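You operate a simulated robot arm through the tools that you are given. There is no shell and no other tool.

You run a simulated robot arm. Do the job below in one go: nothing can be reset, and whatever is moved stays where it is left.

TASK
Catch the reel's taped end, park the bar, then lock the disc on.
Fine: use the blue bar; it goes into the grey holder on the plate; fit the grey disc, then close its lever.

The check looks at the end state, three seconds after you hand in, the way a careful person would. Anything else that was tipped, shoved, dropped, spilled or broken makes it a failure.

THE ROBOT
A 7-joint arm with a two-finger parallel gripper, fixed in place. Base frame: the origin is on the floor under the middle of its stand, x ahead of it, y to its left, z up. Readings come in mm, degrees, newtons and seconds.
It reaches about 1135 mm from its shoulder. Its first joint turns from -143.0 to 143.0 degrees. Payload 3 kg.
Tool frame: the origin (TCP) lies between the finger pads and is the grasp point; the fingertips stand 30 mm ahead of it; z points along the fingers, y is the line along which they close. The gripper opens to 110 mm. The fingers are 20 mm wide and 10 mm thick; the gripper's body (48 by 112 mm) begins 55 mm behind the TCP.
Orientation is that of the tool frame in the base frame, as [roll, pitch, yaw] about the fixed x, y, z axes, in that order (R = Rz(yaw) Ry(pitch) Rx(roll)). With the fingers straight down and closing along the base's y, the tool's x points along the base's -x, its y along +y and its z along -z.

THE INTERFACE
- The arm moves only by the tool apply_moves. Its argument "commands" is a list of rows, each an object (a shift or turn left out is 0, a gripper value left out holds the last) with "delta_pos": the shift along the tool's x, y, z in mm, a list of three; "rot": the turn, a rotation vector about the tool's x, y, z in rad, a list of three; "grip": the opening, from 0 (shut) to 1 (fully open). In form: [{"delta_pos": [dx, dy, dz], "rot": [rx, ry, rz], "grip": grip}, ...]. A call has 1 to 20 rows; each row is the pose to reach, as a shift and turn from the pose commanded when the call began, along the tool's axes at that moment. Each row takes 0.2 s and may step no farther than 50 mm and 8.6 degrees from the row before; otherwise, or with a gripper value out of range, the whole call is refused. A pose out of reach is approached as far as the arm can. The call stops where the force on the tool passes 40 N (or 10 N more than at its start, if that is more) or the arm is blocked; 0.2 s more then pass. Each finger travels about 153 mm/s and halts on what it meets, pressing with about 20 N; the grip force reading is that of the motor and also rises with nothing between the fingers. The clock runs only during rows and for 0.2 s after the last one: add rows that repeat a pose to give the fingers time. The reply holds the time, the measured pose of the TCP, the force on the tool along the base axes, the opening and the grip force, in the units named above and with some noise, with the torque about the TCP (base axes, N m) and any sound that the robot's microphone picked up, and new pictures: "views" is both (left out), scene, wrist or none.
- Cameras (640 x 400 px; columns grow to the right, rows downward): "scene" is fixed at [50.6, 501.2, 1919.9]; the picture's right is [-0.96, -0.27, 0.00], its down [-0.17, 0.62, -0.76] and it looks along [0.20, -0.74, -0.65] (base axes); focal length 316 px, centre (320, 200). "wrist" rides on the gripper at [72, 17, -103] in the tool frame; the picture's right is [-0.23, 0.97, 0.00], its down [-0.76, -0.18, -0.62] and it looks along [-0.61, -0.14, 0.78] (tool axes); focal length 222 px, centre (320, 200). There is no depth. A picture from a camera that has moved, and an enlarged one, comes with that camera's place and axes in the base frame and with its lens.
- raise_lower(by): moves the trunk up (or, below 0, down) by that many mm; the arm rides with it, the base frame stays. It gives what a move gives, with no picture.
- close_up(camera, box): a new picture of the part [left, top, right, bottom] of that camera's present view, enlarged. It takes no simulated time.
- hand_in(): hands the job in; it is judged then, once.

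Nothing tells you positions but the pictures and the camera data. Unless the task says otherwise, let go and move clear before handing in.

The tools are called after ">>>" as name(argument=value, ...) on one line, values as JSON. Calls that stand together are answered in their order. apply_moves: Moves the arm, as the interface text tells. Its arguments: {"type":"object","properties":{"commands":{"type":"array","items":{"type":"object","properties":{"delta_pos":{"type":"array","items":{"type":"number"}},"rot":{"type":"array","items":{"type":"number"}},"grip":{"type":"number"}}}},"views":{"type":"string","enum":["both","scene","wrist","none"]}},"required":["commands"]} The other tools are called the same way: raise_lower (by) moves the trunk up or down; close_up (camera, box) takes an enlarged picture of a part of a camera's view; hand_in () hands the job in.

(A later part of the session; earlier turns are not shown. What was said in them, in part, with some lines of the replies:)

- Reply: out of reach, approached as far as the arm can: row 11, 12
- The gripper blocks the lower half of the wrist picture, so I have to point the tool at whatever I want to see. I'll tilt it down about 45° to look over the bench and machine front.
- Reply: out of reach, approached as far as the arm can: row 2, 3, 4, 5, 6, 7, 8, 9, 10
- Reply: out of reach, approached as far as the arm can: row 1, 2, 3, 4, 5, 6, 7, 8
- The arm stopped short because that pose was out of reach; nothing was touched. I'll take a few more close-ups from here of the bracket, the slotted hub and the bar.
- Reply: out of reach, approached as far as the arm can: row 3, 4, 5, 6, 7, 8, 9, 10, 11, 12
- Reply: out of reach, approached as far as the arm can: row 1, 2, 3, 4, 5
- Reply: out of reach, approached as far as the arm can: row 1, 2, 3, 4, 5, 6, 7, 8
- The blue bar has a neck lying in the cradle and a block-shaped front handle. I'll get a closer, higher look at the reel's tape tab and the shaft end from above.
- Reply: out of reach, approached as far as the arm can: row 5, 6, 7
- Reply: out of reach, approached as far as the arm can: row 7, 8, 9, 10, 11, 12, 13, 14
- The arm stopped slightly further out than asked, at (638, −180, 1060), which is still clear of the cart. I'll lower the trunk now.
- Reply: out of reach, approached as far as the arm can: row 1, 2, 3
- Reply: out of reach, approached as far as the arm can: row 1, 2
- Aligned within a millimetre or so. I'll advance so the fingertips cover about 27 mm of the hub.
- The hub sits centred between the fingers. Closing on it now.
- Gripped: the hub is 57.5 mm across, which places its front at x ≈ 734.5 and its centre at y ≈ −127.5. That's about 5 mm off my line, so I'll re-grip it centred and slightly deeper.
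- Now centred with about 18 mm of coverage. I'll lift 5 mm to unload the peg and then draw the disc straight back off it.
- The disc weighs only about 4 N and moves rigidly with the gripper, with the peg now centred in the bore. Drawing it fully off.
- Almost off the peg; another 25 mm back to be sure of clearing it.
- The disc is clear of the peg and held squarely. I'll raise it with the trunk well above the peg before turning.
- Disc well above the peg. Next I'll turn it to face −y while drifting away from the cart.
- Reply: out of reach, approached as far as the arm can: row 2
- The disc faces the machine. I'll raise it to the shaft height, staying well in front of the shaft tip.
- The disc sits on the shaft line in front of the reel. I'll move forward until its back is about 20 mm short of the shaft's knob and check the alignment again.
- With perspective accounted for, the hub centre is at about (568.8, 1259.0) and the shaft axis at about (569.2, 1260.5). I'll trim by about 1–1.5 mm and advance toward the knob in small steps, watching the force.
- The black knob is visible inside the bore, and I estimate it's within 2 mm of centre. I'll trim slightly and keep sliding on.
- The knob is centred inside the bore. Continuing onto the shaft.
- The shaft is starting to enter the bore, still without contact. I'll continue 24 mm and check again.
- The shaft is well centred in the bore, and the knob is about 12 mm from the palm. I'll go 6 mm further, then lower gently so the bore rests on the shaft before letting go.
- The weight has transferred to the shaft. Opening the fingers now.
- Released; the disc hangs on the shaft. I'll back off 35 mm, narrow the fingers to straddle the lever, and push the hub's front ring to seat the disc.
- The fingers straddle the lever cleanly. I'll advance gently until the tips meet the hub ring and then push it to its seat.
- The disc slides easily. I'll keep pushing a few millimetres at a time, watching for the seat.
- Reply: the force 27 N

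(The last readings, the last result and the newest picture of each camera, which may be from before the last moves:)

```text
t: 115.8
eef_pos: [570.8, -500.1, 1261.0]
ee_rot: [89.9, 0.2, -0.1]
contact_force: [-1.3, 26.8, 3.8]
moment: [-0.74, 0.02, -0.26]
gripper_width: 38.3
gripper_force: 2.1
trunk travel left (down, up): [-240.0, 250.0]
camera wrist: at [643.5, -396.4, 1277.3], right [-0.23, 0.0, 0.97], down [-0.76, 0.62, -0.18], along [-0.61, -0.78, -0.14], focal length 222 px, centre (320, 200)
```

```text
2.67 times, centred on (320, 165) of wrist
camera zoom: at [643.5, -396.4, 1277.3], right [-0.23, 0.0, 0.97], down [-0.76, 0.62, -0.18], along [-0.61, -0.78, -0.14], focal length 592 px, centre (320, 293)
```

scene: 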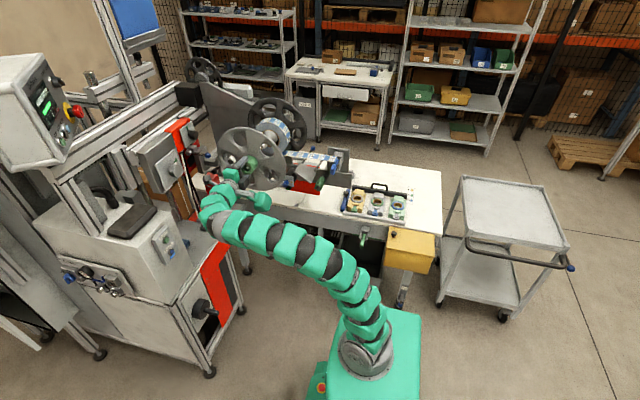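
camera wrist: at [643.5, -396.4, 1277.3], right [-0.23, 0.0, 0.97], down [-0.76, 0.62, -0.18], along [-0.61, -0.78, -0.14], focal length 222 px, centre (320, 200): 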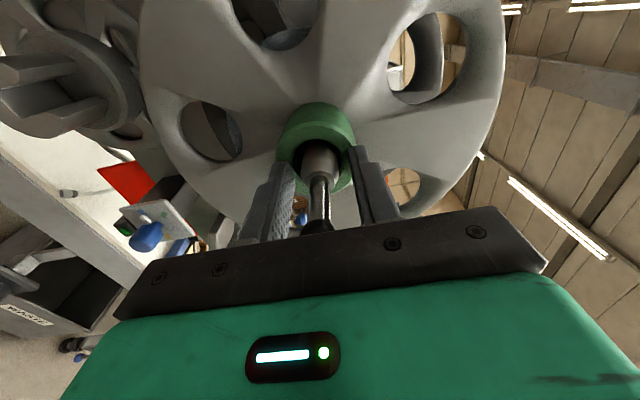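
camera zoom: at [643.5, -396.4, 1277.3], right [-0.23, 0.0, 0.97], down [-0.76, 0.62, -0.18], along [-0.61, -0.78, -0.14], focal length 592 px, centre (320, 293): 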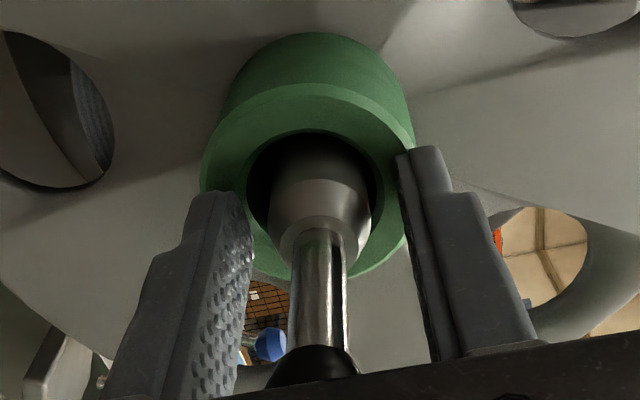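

The force rose to 27 N, so the disc is seated. I'll back straight out and look at the lever.

>>> apply_moves(commands=[{"delta_pos": [0, -1, -6], "grip": 0.36}, {"delta_pos": [0, -1, -25], "grip": 0.45}, {"delta_pos": [0, -1, -55], "grip": 0.5}, {"delta_pos": [0, -1, -90], "grip": 0.5}, {"delta_pos": [0, -1, -130], "grip": 0.5}, {"delta_pos": [0, -1, -170], "grip": 0.5}, {"delta_pos": [0, -1, -170], "grip": 0.5}], views="both")

>>> close_up(camera="scene", box=[240, 110, 310, 170])

>>> close_up(camera="wrist", box=[250, 60, 390, 190])

>>> close_up(camera="scene", box=[255, 130, 285, 155])

```text
t: 117.4
eef_pos: [570.3, -333.7, 1256.7]
ee_rot: [90.0, 0.1, 0.0]
contact_force: [0.3, 0.2, -0.3]
moment: [0.01, 0.01, 0.02]
gripper_width: 54.9
gripper_force: 0.0
trunk travel left (down, up): [-240.0, 250.0]
camera wrist: at [643.6, -230.0, 1274.7], right [-0.23, 0.0, 0.97], down [-0.76, 0.62, -0.18], along [-0.61, -0.78, -0.14], focal length 222 px, centre (320, 200)
```

scene: 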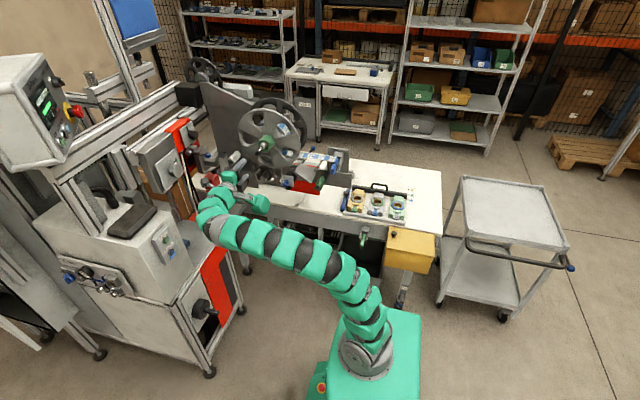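
wrist: 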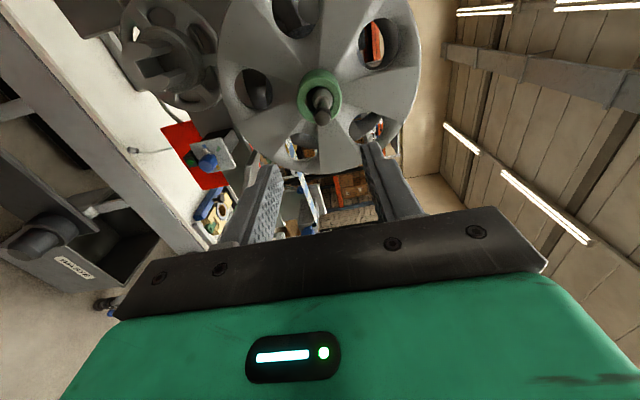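

```text
6.67 times, centred on (275, 140) of scene
camera zoom: at [50.6, 501.2, 1919.9], right [-0.96, -0.27, 0.0], down [-0.17, 0.62, -0.76], along [0.2, -0.74, -0.65], focal length 2104 px, centre (620, 600)
```

zoom: 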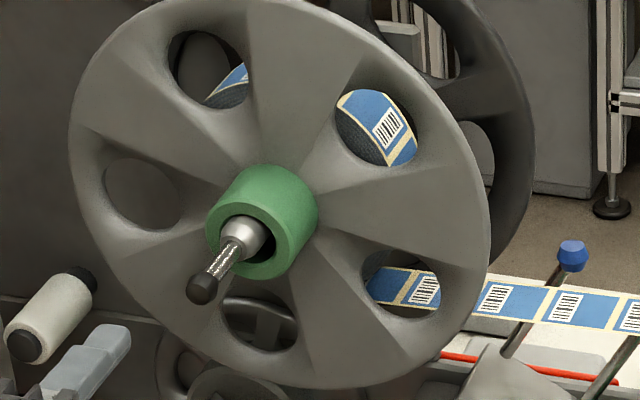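

```text
3.08 times, centred on (320, 125) of wrist
camera zoom: at [643.6, -230.0, 1274.7], right [-0.23, 0.0, 0.97], down [-0.76, 0.62, -0.18], along [-0.61, -0.78, -0.14], focal length 684 px, centre (320, 431)
```

zoom: 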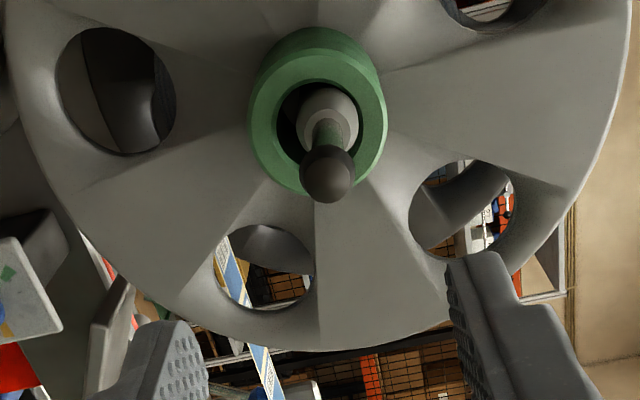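

```text
16.00 times, centred on (270, 142) of scene
camera zoom: at [50.6, 501.2, 1919.9], right [-0.96, -0.27, 0.0], down [-0.17, 0.62, -0.76], along [0.2, -0.74, -0.65], focal length 5050 px, centre (1120, 1120)
```

zoom: 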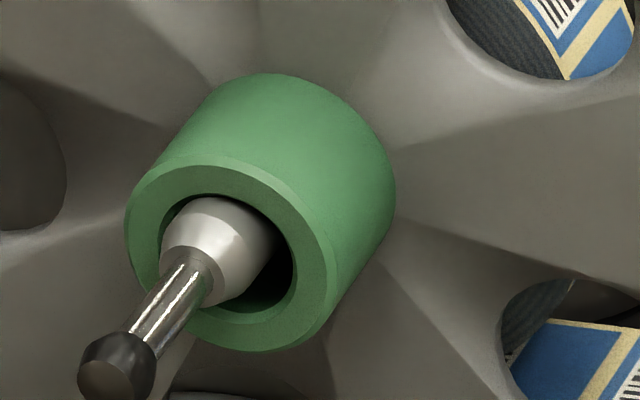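

The disc is on with the shaft end showing through its hub. I'll look closely at the lever's pivot to determine which way it folds.

>>> close_up(camera="wrist", box=[300, 75, 345, 130])

>>> close_up(camera="scene", box=[260, 138, 275, 152])

```text
7.27 times, centred on (322, 102) of wrist
camera zoom: at [643.6, -230.0, 1274.7], right [-0.23, 0.0, 0.97], down [-0.76, 0.62, -0.18], along [-0.61, -0.78, -0.14], focal length 1615 px, centre (302, 909)
```

zoom: 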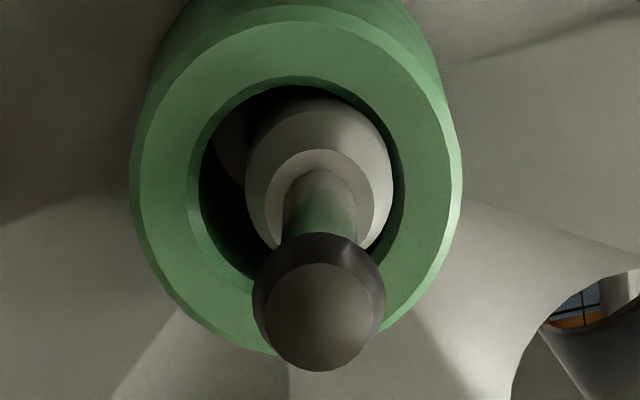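

```text
16.00 times, centred on (268, 145) of scene
camera zoom: at [50.6, 501.2, 1919.9], right [-0.96, -0.27, 0.0], down [-0.17, 0.62, -0.76], along [0.2, -0.74, -0.65], focal length 5050 px, centre (1160, 1080)
```

zoom: 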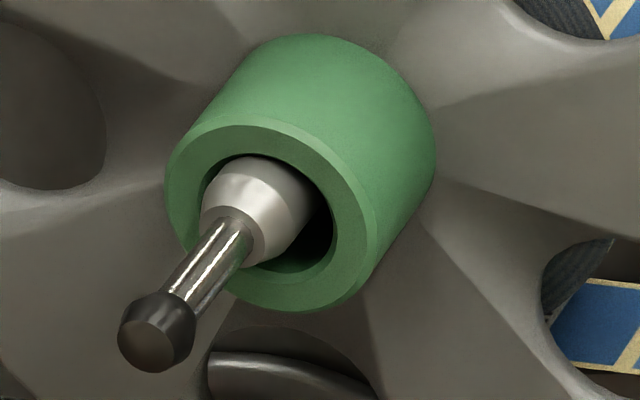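

The lever is a rod and knob in line with the shaft. I'll grip the knob lightly and feel, with tiny moves, which direction it swings.

>>> apply_moves(commands=[{"delta_pos": [0, 3.5, 30], "grip": 0.5}, {"delta_pos": [0, 3.5, 65], "grip": 0.5}, {"delta_pos": [0, 3.5, 100], "grip": 0.5}, {"delta_pos": [0, 3.5, 134], "grip": 0.5}, {"delta_pos": [0, 3.5, 134], "grip": 0.5}], views="wrist")

>>> close_up(camera="wrist", box=[250, 90, 390, 240])

```text
t: 118.6
eef_pos: [569.4, -467.3, 1262.1]
ee_rot: [90.0, 0.1, 0.0]
contact_force: [-0.8, -0.5, 0.2]
moment: [0.04, 0.02, -0.05]
gripper_width: 54.8
gripper_force: 0.0
trunk travel left (down, up): [-240.0, 250.0]
camera wrist: at [642.0, -364.4, 1278.3], right [-0.23, 0.0, 0.97], down [-0.76, 0.62, -0.18], along [-0.61, -0.78, -0.14], focal length 222 px, centre (320, 200)
```

wrist: 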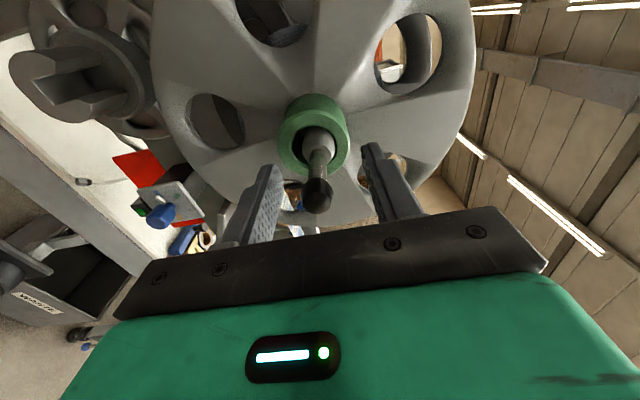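

```text
2.67 times, centred on (320, 165) of wrist
camera zoom: at [642.0, -364.4, 1278.3], right [-0.23, 0.0, 0.97], down [-0.76, 0.62, -0.18], along [-0.61, -0.78, -0.14], focal length 592 px, centre (320, 293)
```

zoom: 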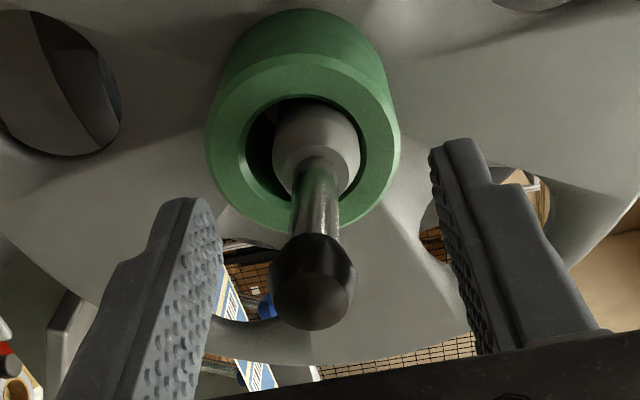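

>>> apply_moves(commands=[{"delta_pos": [0, 0, 0], "grip": 0.35}, {"delta_pos": [0, 0, 0], "grip": 0.2}, {"delta_pos": [0, 0, 0], "grip": 0.1}, {"delta_pos": [0, 0, 0], "grip": 0.1}], views="none")

>>> apply_moves(commands=[{"delta_pos": [0, -1.5, 0], "grip": 0.1}, {"delta_pos": [0, -3, 0], "grip": 0.1}, {"delta_pos": [0, -3, 0], "grip": 0.1}], views="none")

```text
t: 119.6
eef_pos: [569.7, -468.5, 1259.8]
ee_rot: [90.1, 0.2, 0.0]
contact_force: [-5.9, 4.9, -12.0]
moment: [0.11, 0.03, 0.02]
gripper_width: 18.5
gripper_force: 44.6
trunk travel left (down, up): [-240.0, 250.0]
```

```text
t: 120.4
eef_pos: [568.9, -466.5, 1259.4]
ee_rot: [90.0, 0.0, 0.0]
contact_force: [-1.4, -3.6, 5.8]
moment: [-0.24, 0.02, 0.05]
gripper_width: 18.5
gripper_force: 45.1
trunk travel left (down, up): [-240.0, 250.0]
```

>>> apply_moves(commands=[{"delta_pos": [1.5, 1, 0], "grip": 0.15}, {"delta_pos": [3, 1, 0], "grip": 0.15}, {"delta_pos": [3, 1, 0], "grip": 0.15}], views="none")

>>> apply_moves(commands=[{"delta_pos": [-3, 0, 0], "grip": 0.15}, {"delta_pos": [-6, 0, 0], "grip": 0.15}, {"delta_pos": [-6, 0, 0], "grip": 0.15}], views="none")

```text
t: 121.2
eef_pos: [569.0, -466.5, 1260.7]
ee_rot: [90.1, 0.0, -0.2]
contact_force: [-24.7, 9.2, -7.1]
moment: [0.09, 0.01, -0.69]
gripper_width: 18.8
gripper_force: 45.1
trunk travel left (down, up): [-240.0, 250.0]
```

```text
t: 122.0
eef_pos: [569.8, -467.5, 1259.9]
ee_rot: [90.0, 0.2, 0.1]
contact_force: [9.7, -9.2, 4.8]
moment: [-0.16, 0.05, 0.84]
gripper_width: 18.6
gripper_force: 45.9
trunk travel left (down, up): [-240.0, 250.0]
```

>>> apply_moves(commands=[{"delta_pos": [2, 0, 0], "grip": 0.15}, {"delta_pos": [2, -2, 0], "grip": 0.15}, {"delta_pos": [2, -4, 0], "grip": 0.15}, {"delta_pos": [2, -4, 0], "grip": 0.15}], views="none")

>>> apply_moves(commands=[{"delta_pos": [0, 3, 0], "grip": 0.15}, {"delta_pos": [0, 7, 0], "grip": 0.15}, {"delta_pos": [0, 7, 0], "grip": 0.15}], views="wrist")

>>> close_up(camera="wrist", box=[250, 90, 390, 240])

```text
t: 123.0
eef_pos: [569.5, -467.3, 1255.6]
ee_rot: [89.9, 0.2, 0.0]
contact_force: [3.2, -2.9, 6.7]
moment: [-0.27, 0.02, -0.28]
gripper_width: 18.5
gripper_force: 45.7
trunk travel left (down, up): [-240.0, 250.0]
```

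```text
t: 123.8
eef_pos: [570.4, -469.1, 1262.0]
ee_rot: [90.2, 0.2, -0.1]
contact_force: [-4.9, 5.5, -16.4]
moment: [0.19, 0.04, 0.15]
gripper_width: 18.4
gripper_force: 45.1
trunk travel left (down, up): [-240.0, 250.0]
camera wrist: at [642.4, -364.2, 1277.7], right [-0.22, 0.0, 0.97], down [-0.76, 0.63, -0.17], along [-0.61, -0.78, -0.14], focal length 222 px, centre (320, 200)
```

wrist: 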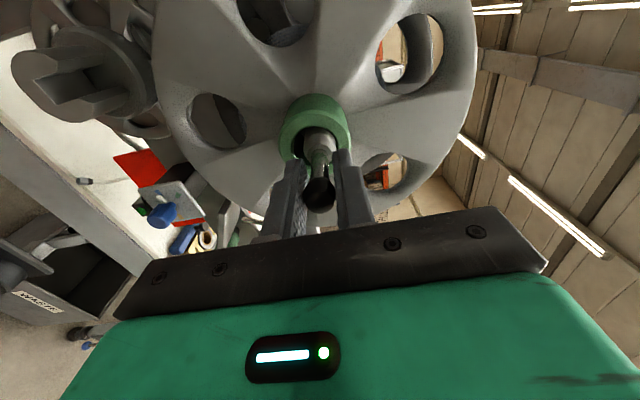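

```text
2.67 times, centred on (320, 165) of wrist
camera zoom: at [642.4, -364.2, 1277.7], right [-0.22, 0.0, 0.97], down [-0.76, 0.63, -0.17], along [-0.61, -0.78, -0.14], focal length 592 px, centre (320, 293)
```

zoom: 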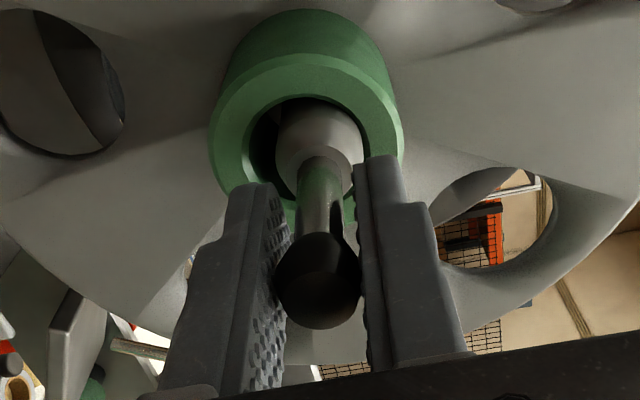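

The knob yielded downward (about 7 N) and was solid in the other directions, so the lever folds down over the hub front. I'll let go, back off, close the fingers, and push the lever down from above, following its arc.

>>> apply_moves(commands=[{"delta_pos": [0, -2, 0], "grip": 0.2}, {"delta_pos": [0, -2, 0], "grip": 0.35}, {"delta_pos": [0, -2, 0], "grip": 0.5}, {"delta_pos": [0, -2, -30], "grip": 0.5}, {"delta_pos": [0, -2, -70], "grip": 0.5}, {"delta_pos": [0, 20, -90], "grip": 0.2}, {"delta_pos": [0, 40, -90], "grip": 0.0}, {"delta_pos": [0, 40, -90], "grip": 0.0}], views="wrist")

>>> close_up(camera="scene", box=[240, 110, 310, 170])

>>> close_up(camera="wrist", box=[230, 60, 370, 190])

```text
t: 125.6
eef_pos: [569.5, -376.9, 1302.6]
ee_rot: [90.1, 0.2, 0.0]
contact_force: [0.0, 0.3, 0.4]
moment: [-0.02, -0.01, 0.02]
gripper_width: 0.0
gripper_force: 19.7
trunk travel left (down, up): [-240.0, 250.0]
camera wrist: at [641.9, -273.3, 1319.3], right [-0.23, 0.0, 0.97], down [-0.76, 0.62, -0.18], along [-0.61, -0.78, -0.14], focal length 222 px, centre (320, 200)
```

wrist: 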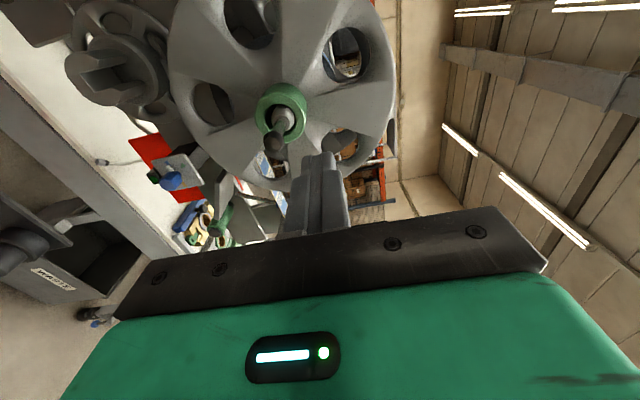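

```text
6.67 times, centred on (275, 140) of scene
camera zoom: at [50.6, 501.2, 1919.9], right [-0.96, -0.27, 0.0], down [-0.17, 0.62, -0.76], along [0.2, -0.74, -0.65], focal length 2104 px, centre (620, 600)
```

zoom: 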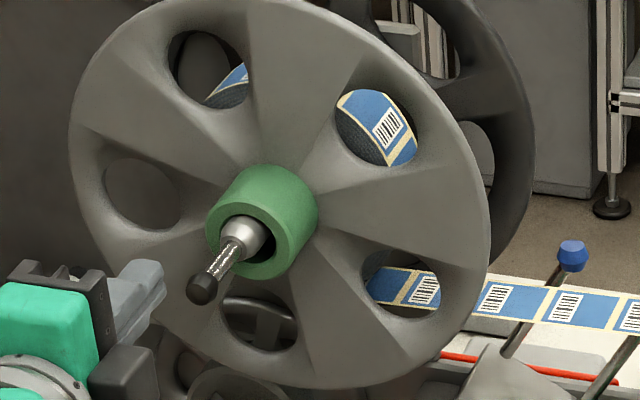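

```text
3.08 times, centred on (300, 125) of wrist
camera zoom: at [641.9, -273.3, 1319.3], right [-0.23, 0.0, 0.97], down [-0.76, 0.62, -0.18], along [-0.61, -0.78, -0.14], focal length 684 px, centre (382, 431)
```

zoom: 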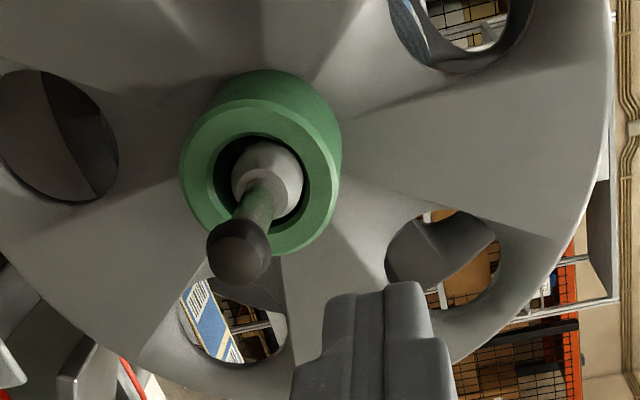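

Fingers closed, lever still open. I'll move above the knob and press it down gently, checking part-way.

>>> apply_moves(commands=[{"delta_pos": [0, 0, 25], "grip": 0}, {"delta_pos": [0, 0, 50], "grip": 0}, {"delta_pos": [0, -4.6, 67], "grip": 0}, {"delta_pos": [0, -16.6, 67], "grip": 0}, {"delta_pos": [0, -26.6, 67], "grip": 0}, {"delta_pos": [0, -36.6, 67], "grip": 0}, {"delta_pos": [0, -46.6, 67], "grip": 0}, {"delta_pos": [0, -46.6, 67], "grip": 0}], views="wrist")

>>> close_up(camera="scene", box=[240, 110, 310, 170])

>>> close_up(camera="wrist", box=[230, 60, 390, 210])

```text
t: 127.4
eef_pos: [571.0, -443.7, 1255.1]
ee_rot: [89.9, 0.0, -0.2]
contact_force: [0.3, 0.1, -0.5]
moment: [-0.02, 0.0, 0.0]
gripper_width: 0.0
gripper_force: 20.0
trunk travel left (down, up): [-240.0, 250.0]
camera wrist: at [642.5, -341.0, 1272.8], right [-0.23, 0.0, 0.97], down [-0.76, 0.62, -0.18], along [-0.61, -0.78, -0.14], focal length 222 px, centre (320, 200)
```

wrist: 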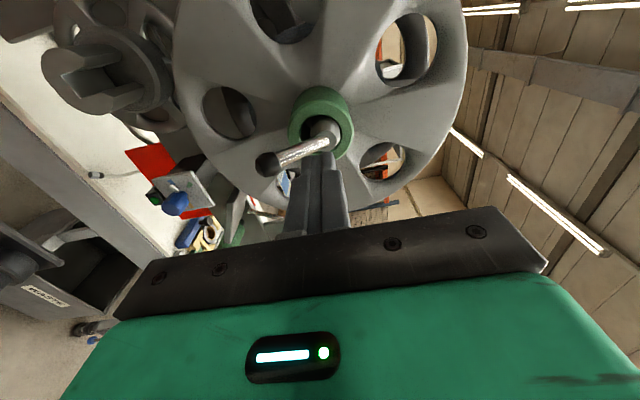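

```text
6.67 times, centred on (275, 140) of scene
camera zoom: at [50.6, 501.2, 1919.9], right [-0.96, -0.27, 0.0], down [-0.17, 0.62, -0.76], along [0.2, -0.74, -0.65], focal length 2104 px, centre (620, 600)
```

zoom: 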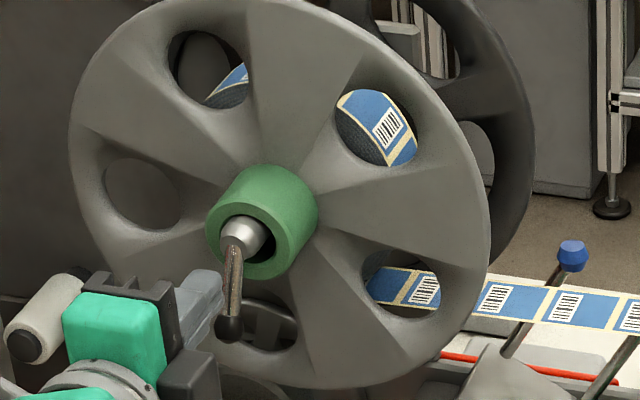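

```text
2.67 times, centred on (310, 135) of wrist
camera zoom: at [642.5, -341.0, 1272.8], right [-0.23, 0.0, 0.97], down [-0.76, 0.62, -0.18], along [-0.61, -0.78, -0.14], focal length 592 px, centre (347, 373)
```

zoom: 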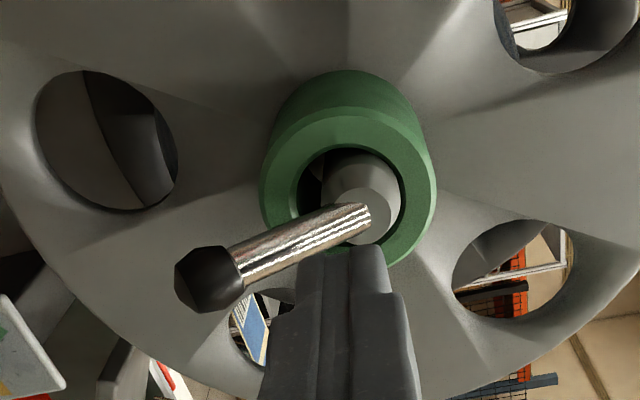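

The lever is folding down as hoped. Continuing along the arc to vertical.

>>> apply_moves(commands=[{"delta_pos": [0, -8, 1], "grip": 0}, {"delta_pos": [0, -16, 4], "grip": 0}, {"delta_pos": [0, -24, 9], "grip": 0}, {"delta_pos": [0, -31, 15], "grip": 0}, {"delta_pos": [0, -36, 22], "grip": 0}, {"delta_pos": [0, -40, 29], "grip": 0}, {"delta_pos": [0, -40, 29], "grip": 0}], views="wrist")

>>> close_up(camera="scene", box=[240, 110, 310, 170])

>>> close_up(camera="wrist", box=[230, 60, 390, 210])

```text
t: 129.0
eef_pos: [569.5, -473.7, 1215.2]
ee_rot: [89.9, 0.0, 0.0]
contact_force: [-1.0, 5.4, 2.1]
moment: [-0.01, 0.07, -0.03]
gripper_width: 0.2
gripper_force: 20.0
trunk travel left (down, up): [-240.0, 250.0]
camera wrist: at [642.6, -369.0, 1233.5], right [-0.23, 0.0, 0.97], down [-0.76, 0.62, -0.18], along [-0.61, -0.78, -0.14], focal length 222 px, centre (320, 200)
```

wrist: 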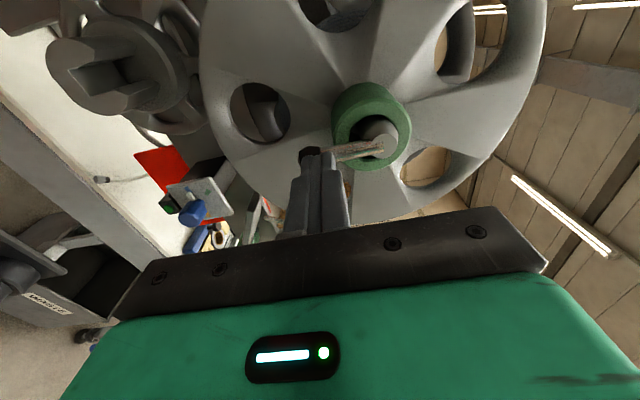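

```text
6.67 times, centred on (275, 140) of scene
camera zoom: at [50.6, 501.2, 1919.9], right [-0.96, -0.27, 0.0], down [-0.17, 0.62, -0.76], along [0.2, -0.74, -0.65], focal length 2104 px, centre (620, 600)
```

zoom: 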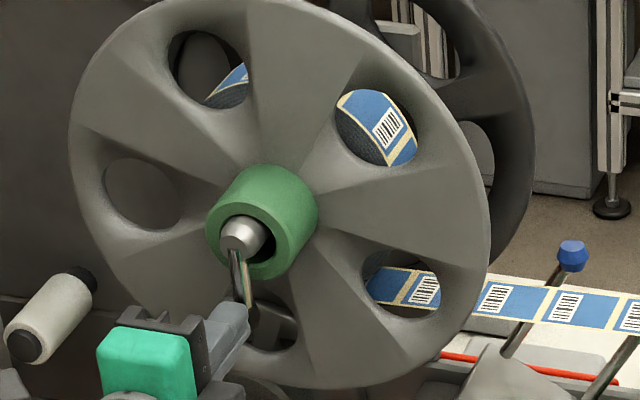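

```text
2.67 times, centred on (310, 135) of wrist
camera zoom: at [642.6, -369.0, 1233.5], right [-0.23, 0.0, 0.97], down [-0.76, 0.62, -0.18], along [-0.61, -0.78, -0.14], focal length 592 px, centre (347, 373)
```

zoom: 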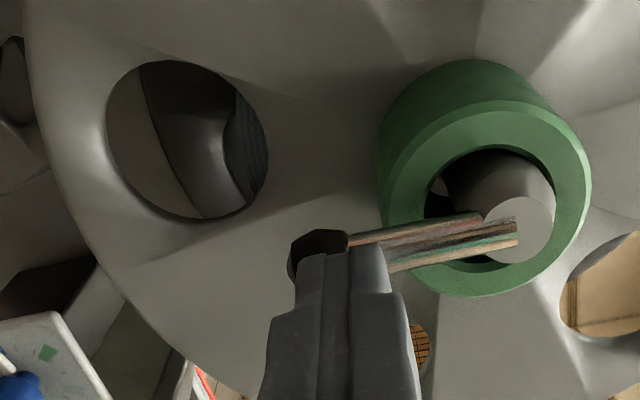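

Nearly vertical. I'll push a few more millimetres toward the hub until it stops.

>>> apply_moves(commands=[{"delta_pos": [0, -1, 2], "grip": 0}, {"delta_pos": [0, -2, 4], "grip": 0}, {"delta_pos": [0, -2, 4], "grip": 0}], views="none")

>>> apply_moves(commands=[{"delta_pos": [0, 0, 2], "grip": 0}, {"delta_pos": [0, 0, 4], "grip": 0}, {"delta_pos": [0, 0, 4], "grip": 0}], views="wrist")

>>> close_up(camera="wrist", box=[230, 60, 390, 210])

>>> close_up(camera="scene", box=[250, 125, 290, 160])

```text
t: 129.8
eef_pos: [570.4, -473.8, 1215.1]
ee_rot: [89.9, 0.1, 0.1]
contact_force: [-1.6, 28.2, 9.1]
moment: [-0.13, 0.01, -0.03]
gripper_width: 0.0
gripper_force: 20.1
trunk travel left (down, up): [-240.0, 250.0]
```

```text
t: 130.2
eef_pos: [570.0, -474.1, 1215.2]
ee_rot: [89.9, 0.0, 0.2]
contact_force: [-15.5, 34.3, -4.6]
moment: [0.33, 0.05, -0.52]
gripper_width: 0.1
gripper_force: 19.8
trunk travel left (down, up): [-240.0, 250.0]
stopped in row 2: the force on the tool passed its limit at 42 N (the readings are from after the stop); the commanded pose is now the measured one
camera wrist: at [642.6, -369.9, 1233.0], right [-0.23, 0.0, 0.97], down [-0.76, 0.62, -0.18], along [-0.6, -0.78, -0.14], focal length 222 px, centre (320, 200)
```

wrist: 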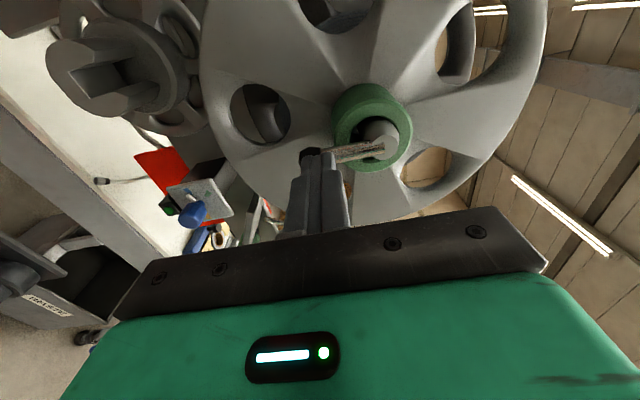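

```text
2.67 times, centred on (310, 135) of wrist
camera zoom: at [642.6, -369.9, 1233.0], right [-0.23, 0.0, 0.97], down [-0.76, 0.62, -0.18], along [-0.6, -0.78, -0.14], focal length 592 px, centre (347, 373)
```

zoom: 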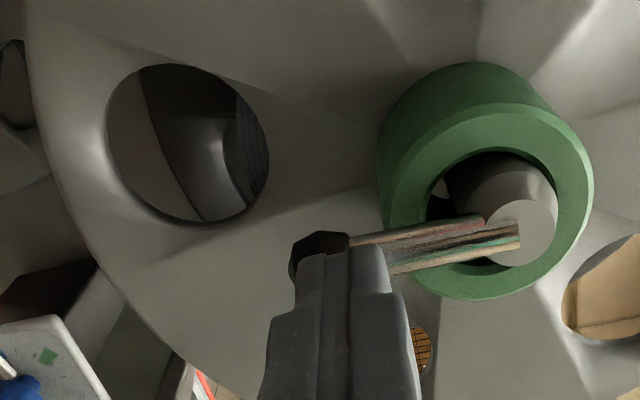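

```text
11.43 times, centred on (270, 142) of scene
camera zoom: at [50.6, 501.2, 1919.9], right [-0.96, -0.27, 0.0], down [-0.17, 0.62, -0.76], along [0.2, -0.74, -0.65], focal length 3607 px, centre (891, 857)
```

zoom: 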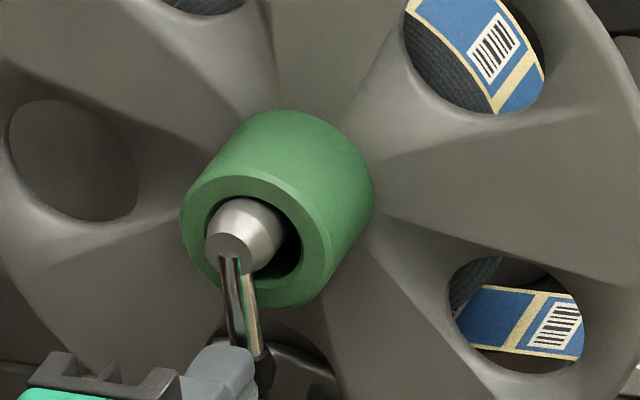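

The lever met a firm stop at vertical. I'll back away, let go of any pressure, and inspect everything.

>>> apply_moves(commands=[{"delta_pos": [0, 0, -5], "grip": 0}, {"delta_pos": [0, 0, -30], "grip": 0}, {"delta_pos": [0, 0, -70], "grip": 0}, {"delta_pos": [0, 10, -115], "grip": 0}, {"delta_pos": [0, 20, -160], "grip": 0.3}, {"delta_pos": [0, 20, -160], "grip": 0.5}], views="both")

>>> close_up(camera="wrist", box=[250, 20, 410, 150])

>>> close_up(camera="scene", box=[230, 90, 350, 180])

>>> close_up(camera="scene", box=[250, 125, 290, 160])

```text
t: 131.7
eef_pos: [570.5, -319.2, 1233.7]
ee_rot: [90.0, 0.1, 0.1]
contact_force: [0.0, 0.0, 1.3]
moment: [0.0, 0.03, 0.03]
gripper_width: 55.1
gripper_force: 0.1
trunk travel left (down, up): [-240.0, 250.0]
camera wrist: at [642.7, -214.3, 1251.0], right [-0.23, 0.0, 0.97], down [-0.76, 0.62, -0.18], along [-0.61, -0.78, -0.14], focal length 222 px, centre (320, 200)
```

scene: 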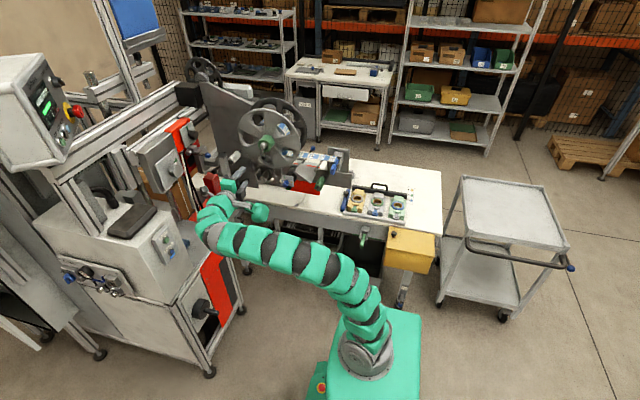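
wrist: 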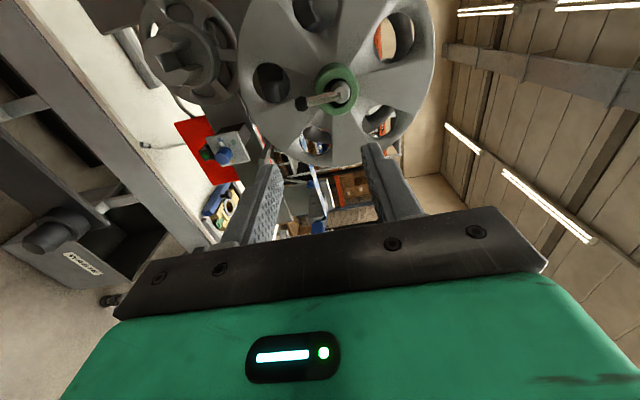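

```text
3.08 times, centred on (330, 85) of wrist
camera zoom: at [642.7, -214.3, 1251.0], right [-0.23, 0.0, 0.97], down [-0.76, 0.62, -0.18], along [-0.61, -0.78, -0.14], focal length 684 px, centre (289, 554)
```

zoom: 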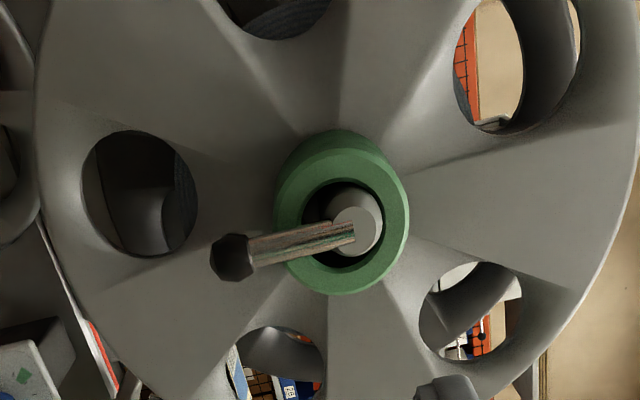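

```text
4.44 times, centred on (290, 135) of scene
camera zoom: at [50.6, 501.2, 1919.9], right [-0.96, -0.27, 0.0], down [-0.17, 0.62, -0.76], along [0.2, -0.74, -0.65], focal length 1403 px, centre (453, 489)
```

zoom: 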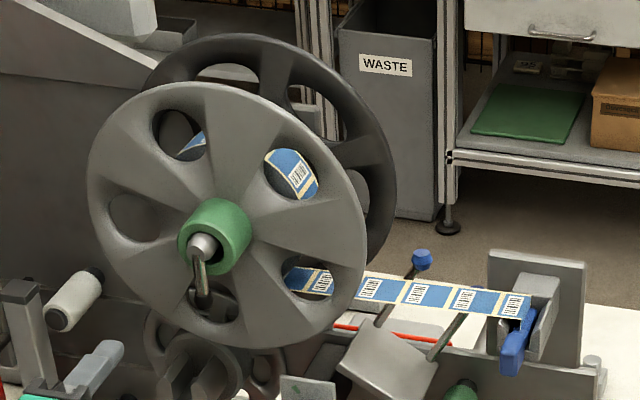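

```text
11.43 times, centred on (270, 142) of scene
camera zoom: at [50.6, 501.2, 1919.9], right [-0.96, -0.27, 0.0], down [-0.17, 0.62, -0.76], along [0.2, -0.74, -0.65], focal length 3607 px, centre (891, 857)
```

zoom: 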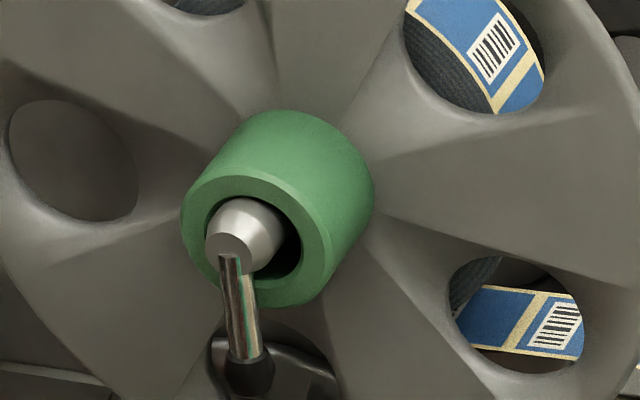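

The lever is folded vertically in front of the hub, and the bar and web are still in place. I'll check from above that the disc is seated squarely against the reel.

>>> apply_moves(commands=[{"delta_pos": [0, 40, 0]}, {"delta_pos": [0, 80, 0]}, {"delta_pos": [0, 120, 0]}, {"delta_pos": [0, 160, 0]}, {"delta_pos": [0, 200, 0]}, {"delta_pos": [0, 200, 0], "rot": [0, 0, 0.143]}, {"delta_pos": [0, 200, 0], "rot": [0, 0, 0.286]}, {"delta_pos": [0, 200, 0], "rot": [0, 0, 0.429]}, {"delta_pos": [0, 200, 0], "rot": [0, 0, 0.571]}, {"delta_pos": [0, 200, 0], "rot": [0, 0, 0.714]}, {"delta_pos": [0, 200, 0], "rot": [0, 0, 0.857]}, {"delta_pos": [0, 200, 0], "rot": [0, 0, 1.0]}, {"delta_pos": [0, 200, 0], "rot": [0, 0, 1.143]}, {"delta_pos": [0, 200, 0], "rot": [0, 0, 1.286]}, {"delta_pos": [0, 200, 0], "rot": [0, 0, 1.429]}, {"delta_pos": [0, 200, 0], "rot": [0, 0, 1.571]}, {"delta_pos": [0, 200, 0], "rot": [0, 0, 1.571]}], views="none")

>>> apply_moves(commands=[{"rot": [0, -0.14, 0], "delta_pos": [10, 5, 15]}, {"rot": [0, -0.28, 0], "delta_pos": [20, 10, 30]}, {"rot": [0, -0.42, 0], "delta_pos": [30, 15, 45]}, {"rot": [0, -0.56, 0], "delta_pos": [40, 20, 60]}, {"rot": [0, -0.7, 0], "delta_pos": [50, 25, 75]}, {"rot": [0, -0.84, 0], "delta_pos": [60, 30, 90]}, {"rot": [0, -0.98, 0], "delta_pos": [70, 35, 105]}, {"rot": [0, -1.1, 0], "delta_pos": [80, 40, 120]}, {"rot": [0, -1.1, 0], "delta_pos": [80, 40, 120]}], views="both")

>>> close_up(camera="wrist", box=[140, 0, 400, 170])

```text
t: 135.2
eef_pos: [570.5, -316.9, 1435.3]
ee_rot: [90.5, -90.0, -0.4]
contact_force: [0.0, -0.8, 0.0]
moment: [-0.07, 0.01, 0.0]
gripper_width: 55.2
gripper_force: 0.1
out of reach, approached as far as the arm can: row 3, 4, 5, 6, 7
trunk travel left (down, up): [-240.0, 250.0]
```

```text
t: 137.2
eef_pos: [422.5, -345.1, 1374.8]
ee_rot: [-179.7, -32.3, -89.9]
contact_force: [-1.5, -3.6, 0.2]
moment: [0.2, -0.07, 0.03]
gripper_width: 54.9
gripper_force: 0.0
out of reach, approached as far as the arm can: row 3, 4, 5, 6, 7, 8, 9
trunk travel left (down, up): [-240.0, 250.0]
camera wrist: at [406.1, -349.8, 1501.2], right [-0.97, 0.19, -0.12], down [0.17, 0.98, 0.12], along [0.14, 0.1, -0.98], focal length 222 px, centre (320, 200)
```

scene: 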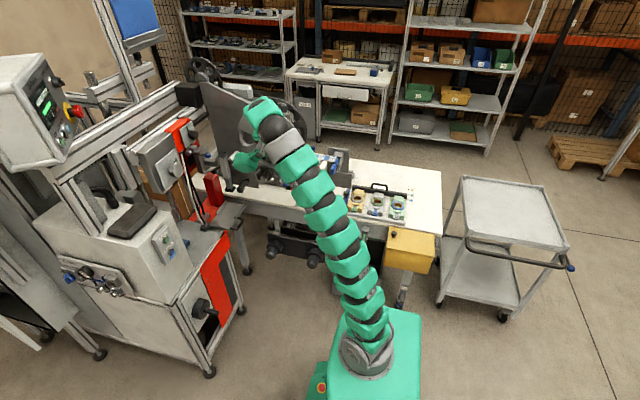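
wrist: 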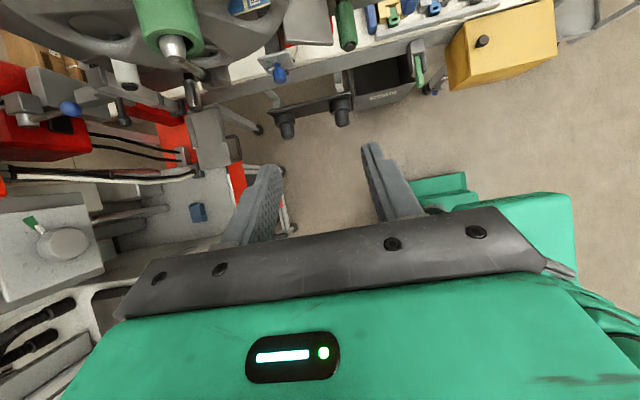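

```text
2.35 times, centred on (270, 85) of wrist
camera zoom: at [406.1, -349.8, 1501.2], right [-0.97, 0.19, -0.12], down [0.17, 0.98, 0.12], along [0.14, 0.1, -0.98], focal length 523 px, centre (438, 471)
```

zoom: 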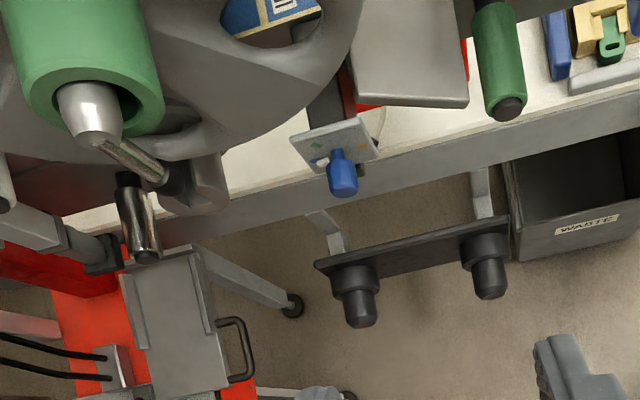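

The arm hit its reach limit and ended off the planned spot. I'll check that nothing was touched.

>>> close_up(camera="scene", box=[210, 80, 350, 190])

>>> apply_moves(commands=[{"delta_pos": [0, 0, 0]}], views="none")

```text
3.64 times, centred on (280, 135) of scene
camera zoom: at [50.6, 501.2, 1919.9], right [-0.96, -0.27, 0.0], down [-0.17, 0.62, -0.76], along [0.2, -0.74, -0.65], focal length 1148 px, centre (466, 436)
```

zoom: 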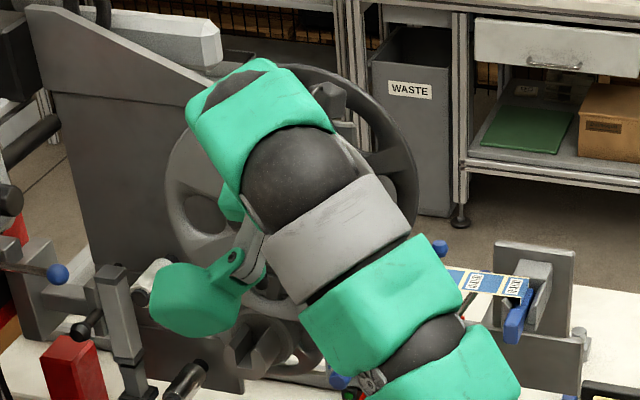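

```text
t: 137.7
eef_pos: [426.2, -339.9, 1375.8]
ee_rot: [-179.8, -32.6, -89.8]
contact_force: [0.0, -0.5, 0.5]
moment: [-0.02, 0.02, -0.02]
gripper_width: 54.9
gripper_force: 0.1
trunk travel left (down, up): [-240.0, 250.0]
```

No contact. I'll raise the trunk for reach, then look down on the reel and disc from above.

>>> raise_lower(by=200)

>>> apply_moves(commands=[{"delta_pos": [14, -28, 26]}, {"delta_pos": [28, -56, 53]}, {"delta_pos": [42, -84, 80]}, {"delta_pos": [56, -112, 107]}, {"delta_pos": [69, -140, 133]}, {"delta_pos": [69, -140, 133]}], views="wrist")

>>> close_up(camera="wrist", box=[160, 0, 480, 190])

```text
t: 139.8
eef_pos: [427.0, -339.3, 1577.3]
ee_rot: [-180.0, -32.8, -89.8]
contact_force: [-0.7, 0.6, -0.7]
moment: [0.02, 0.04, 0.02]
gripper_width: 55.2
gripper_force: 0.0
trunk travel left (down, up): [-440.0, 50.0]
```

```text
t: 141.2
eef_pos: [521.9, -435.7, 1486.3]
ee_rot: [179.8, -32.6, -89.6]
contact_force: [1.2, -0.3, -0.9]
moment: [-0.03, 0.04, -0.07]
gripper_width: 55.2
gripper_force: 0.2
out of reach, approached as far as the arm can: row 2, 3, 4, 5, 6
trunk travel left (down, up): [-440.0, 50.0]
camera wrist: at [504.6, -441.8, 1613.2], right [-0.97, 0.19, -0.12], down [0.17, 0.98, 0.12], along [0.14, 0.09, -0.99], focal length 222 px, centre (320, 200)
```

wrist: 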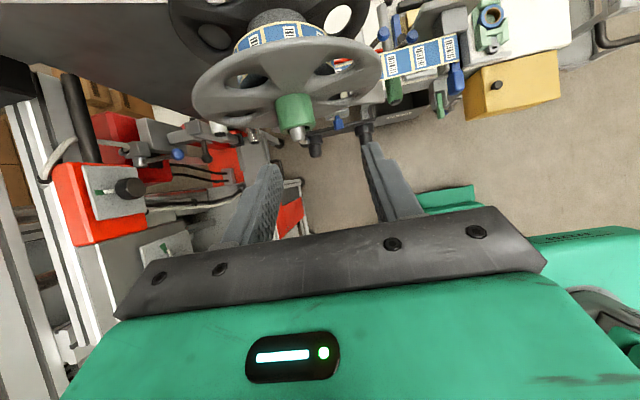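

```text
2.00 times, centred on (320, 95) of wrist
camera zoom: at [504.6, -441.8, 1613.2], right [-0.97, 0.19, -0.12], down [0.17, 0.98, 0.12], along [0.14, 0.09, -0.99], focal length 444 px, centre (320, 410)
```

zoom: 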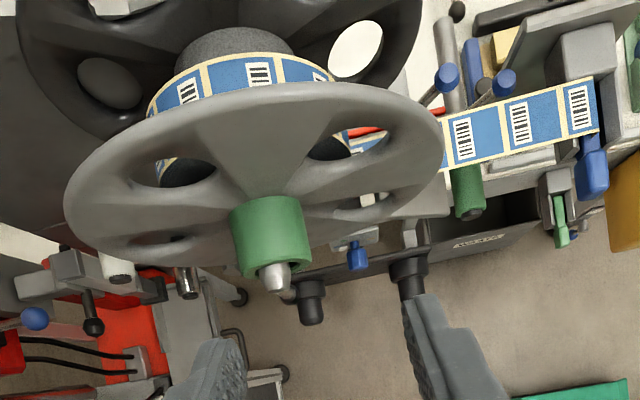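

>>> close_up(camera="wrist", box=[180, 0, 400, 130])

>>> close_up(camera="wrist", box=[225, 15, 345, 65])

>>> close_up(camera="wrist", box=[265, 85, 325, 150])

```text
2.91 times, centred on (290, 65) of wrist
camera zoom: at [504.6, -441.8, 1613.2], right [-0.97, 0.19, -0.12], down [0.17, 0.98, 0.12], along [0.14, 0.09, -0.99], focal length 646 px, centre (407, 593)
```

zoom: 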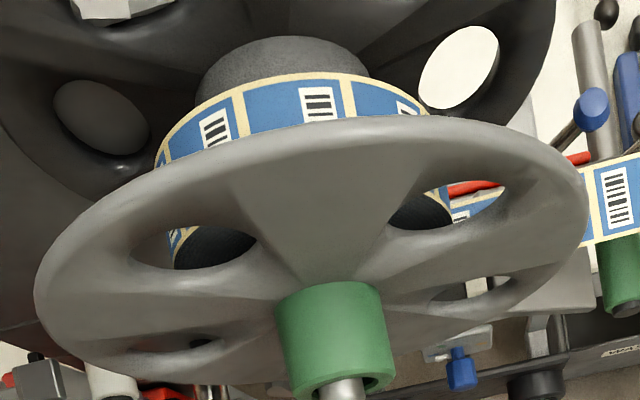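

```text
5.33 times, centred on (285, 40) of wrist
camera zoom: at [504.6, -441.8, 1613.2], right [-0.97, 0.19, -0.12], down [0.17, 0.98, 0.12], along [0.14, 0.09, -0.99], focal length 1185 px, centre (507, 1053)
```

zoom: 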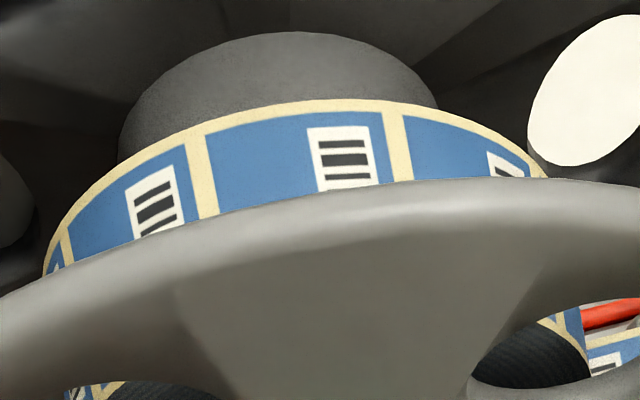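

```text
6.15 times, centred on (295, 118) of wrist
camera zoom: at [504.6, -441.8, 1613.2], right [-0.97, 0.19, -0.12], down [0.17, 0.98, 0.12], along [0.14, 0.09, -0.99], focal length 1367 px, centre (474, 708)
```

zoom: 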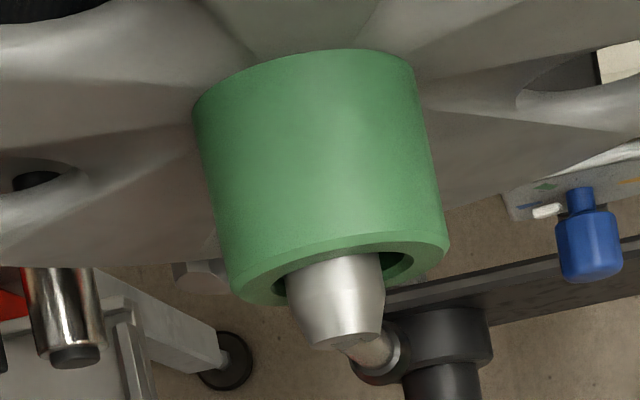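

From above, the hub front is at y ≈ −527 and the disc sits square on the shaft behind the closed lever. I'll retreat to a clear position and make a last check of the whole scene.

>>> apply_moves(commands=[{"delta_pos": [-20, 30, -25], "grip": 0.5}, {"delta_pos": [-40, 60, -50], "grip": 0.5}, {"delta_pos": [-60, 90, -75], "grip": 0.5}, {"delta_pos": [-80, 120, -100], "grip": 0.5}, {"delta_pos": [-100, 150, -125], "grip": 0.5}, {"delta_pos": [-120, 180, -150], "grip": 0.5}, {"delta_pos": [-120, 180, -150], "grip": 0.5}], views="both")

>>> close_up(camera="scene", box=[200, 80, 360, 200])

>>> close_up(camera="scene", box=[250, 120, 300, 165])

>>> close_up(camera="scene", box=[310, 140, 360, 185])

```text
t: 142.8
eef_pos: [337.1, -254.3, 1549.9]
ee_rot: [-179.9, -32.6, -89.6]
contact_force: [-0.5, 0.2, 0.2]
moment: [-0.04, -0.05, 0.05]
gripper_width: 54.6
gripper_force: 0.1
trunk travel left (down, up): [-440.0, 50.0]
camera wrist: at [320.8, -259.8, 1676.1], right [-0.97, 0.19, -0.12], down [0.17, 0.98, 0.12], along [0.14, 0.09, -0.99], focal length 222 px, centre (320, 200)
```

scene: 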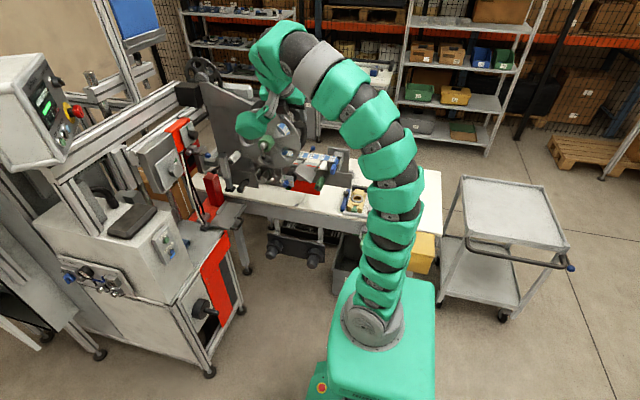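
wrist: 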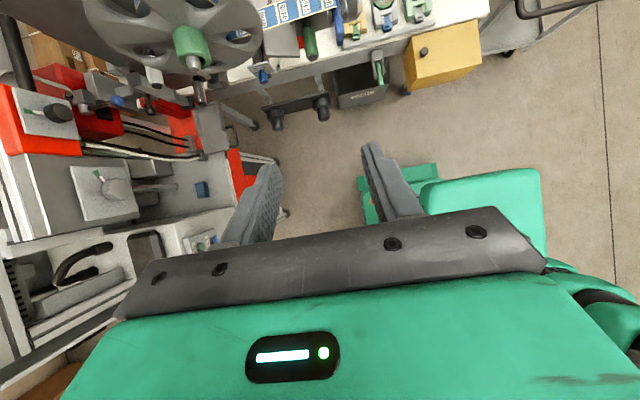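

```text
3.33 times, centred on (280, 140) of scene
camera zoom: at [50.6, 501.2, 1919.9], right [-0.96, -0.27, 0.0], down [-0.17, 0.62, -0.76], along [0.2, -0.74, -0.65], focal length 1052 px, centre (453, 400)
```

zoom: 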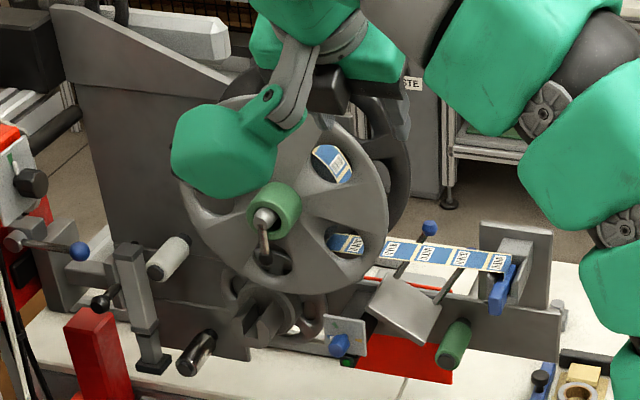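

```text
8.89 times, centred on (275, 142) of scene
camera zoom: at [50.6, 501.2, 1919.9], right [-0.96, -0.27, 0.0], down [-0.17, 0.62, -0.76], along [0.2, -0.74, -0.65], focal length 2806 px, centre (720, 711)
```

zoom: 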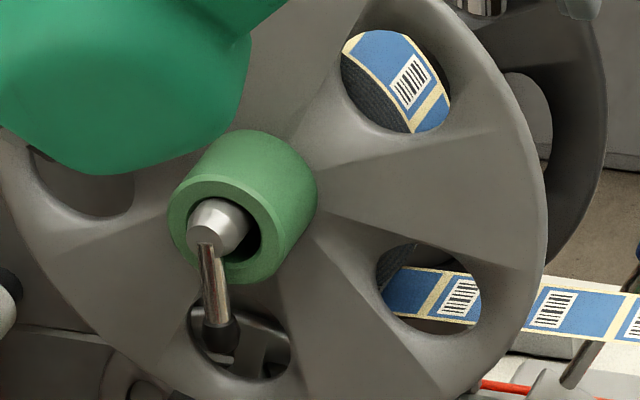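

```text
8.89 times, centred on (335, 162) of scene
camera zoom: at [50.6, 501.2, 1919.9], right [-0.96, -0.27, 0.0], down [-0.17, 0.62, -0.76], along [0.2, -0.74, -0.65], focal length 2806 px, centre (187, 533)
```

zoom: 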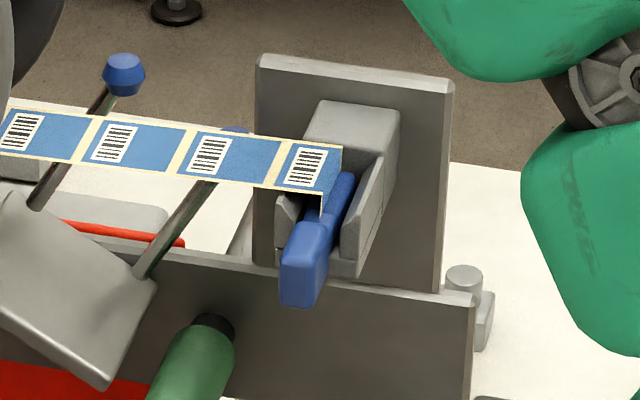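

The end state looks right:
- **Web and bar:** the web is caught on the blue bar, which lies parked in the grey holder on the plate.
- **Disc and lever:** the grey disc is on the reel shaft and its lever is folded to its stop.
- **Surroundings:** I see nothing else disturbed, the gripper is empty, and the arm is clear.

I'm handing in.

>>> hand_in()

```text
The job is handed in.
```

I've handed the job in, with all three steps done as far as the cameras show. I haven't seen the verdict.

- **Taped end:** the blue bar picked up the tape tab, and the web now runs from the reel to the bar.
- **Bar:** it is back in the grey holder on the plate, with the web draped over the holder wall.
- **Disc:** the grey disc from the left cart is on the reel shaft, pushed in until it met firm resistance. It hangs slightly low on the shaft, and I estimate 5–10 mm of play between its hub and the lever.
- **Lever:** I folded it down to a hard stop at about vertical, in front of the hub. I heard no click, so I judged it closed by that stop and the pictures.

The arm stopped short of its target a few times near its reach limits, but I saw no sign that it touched anything it shouldn't have. The gripper is empty and the arm is clear.
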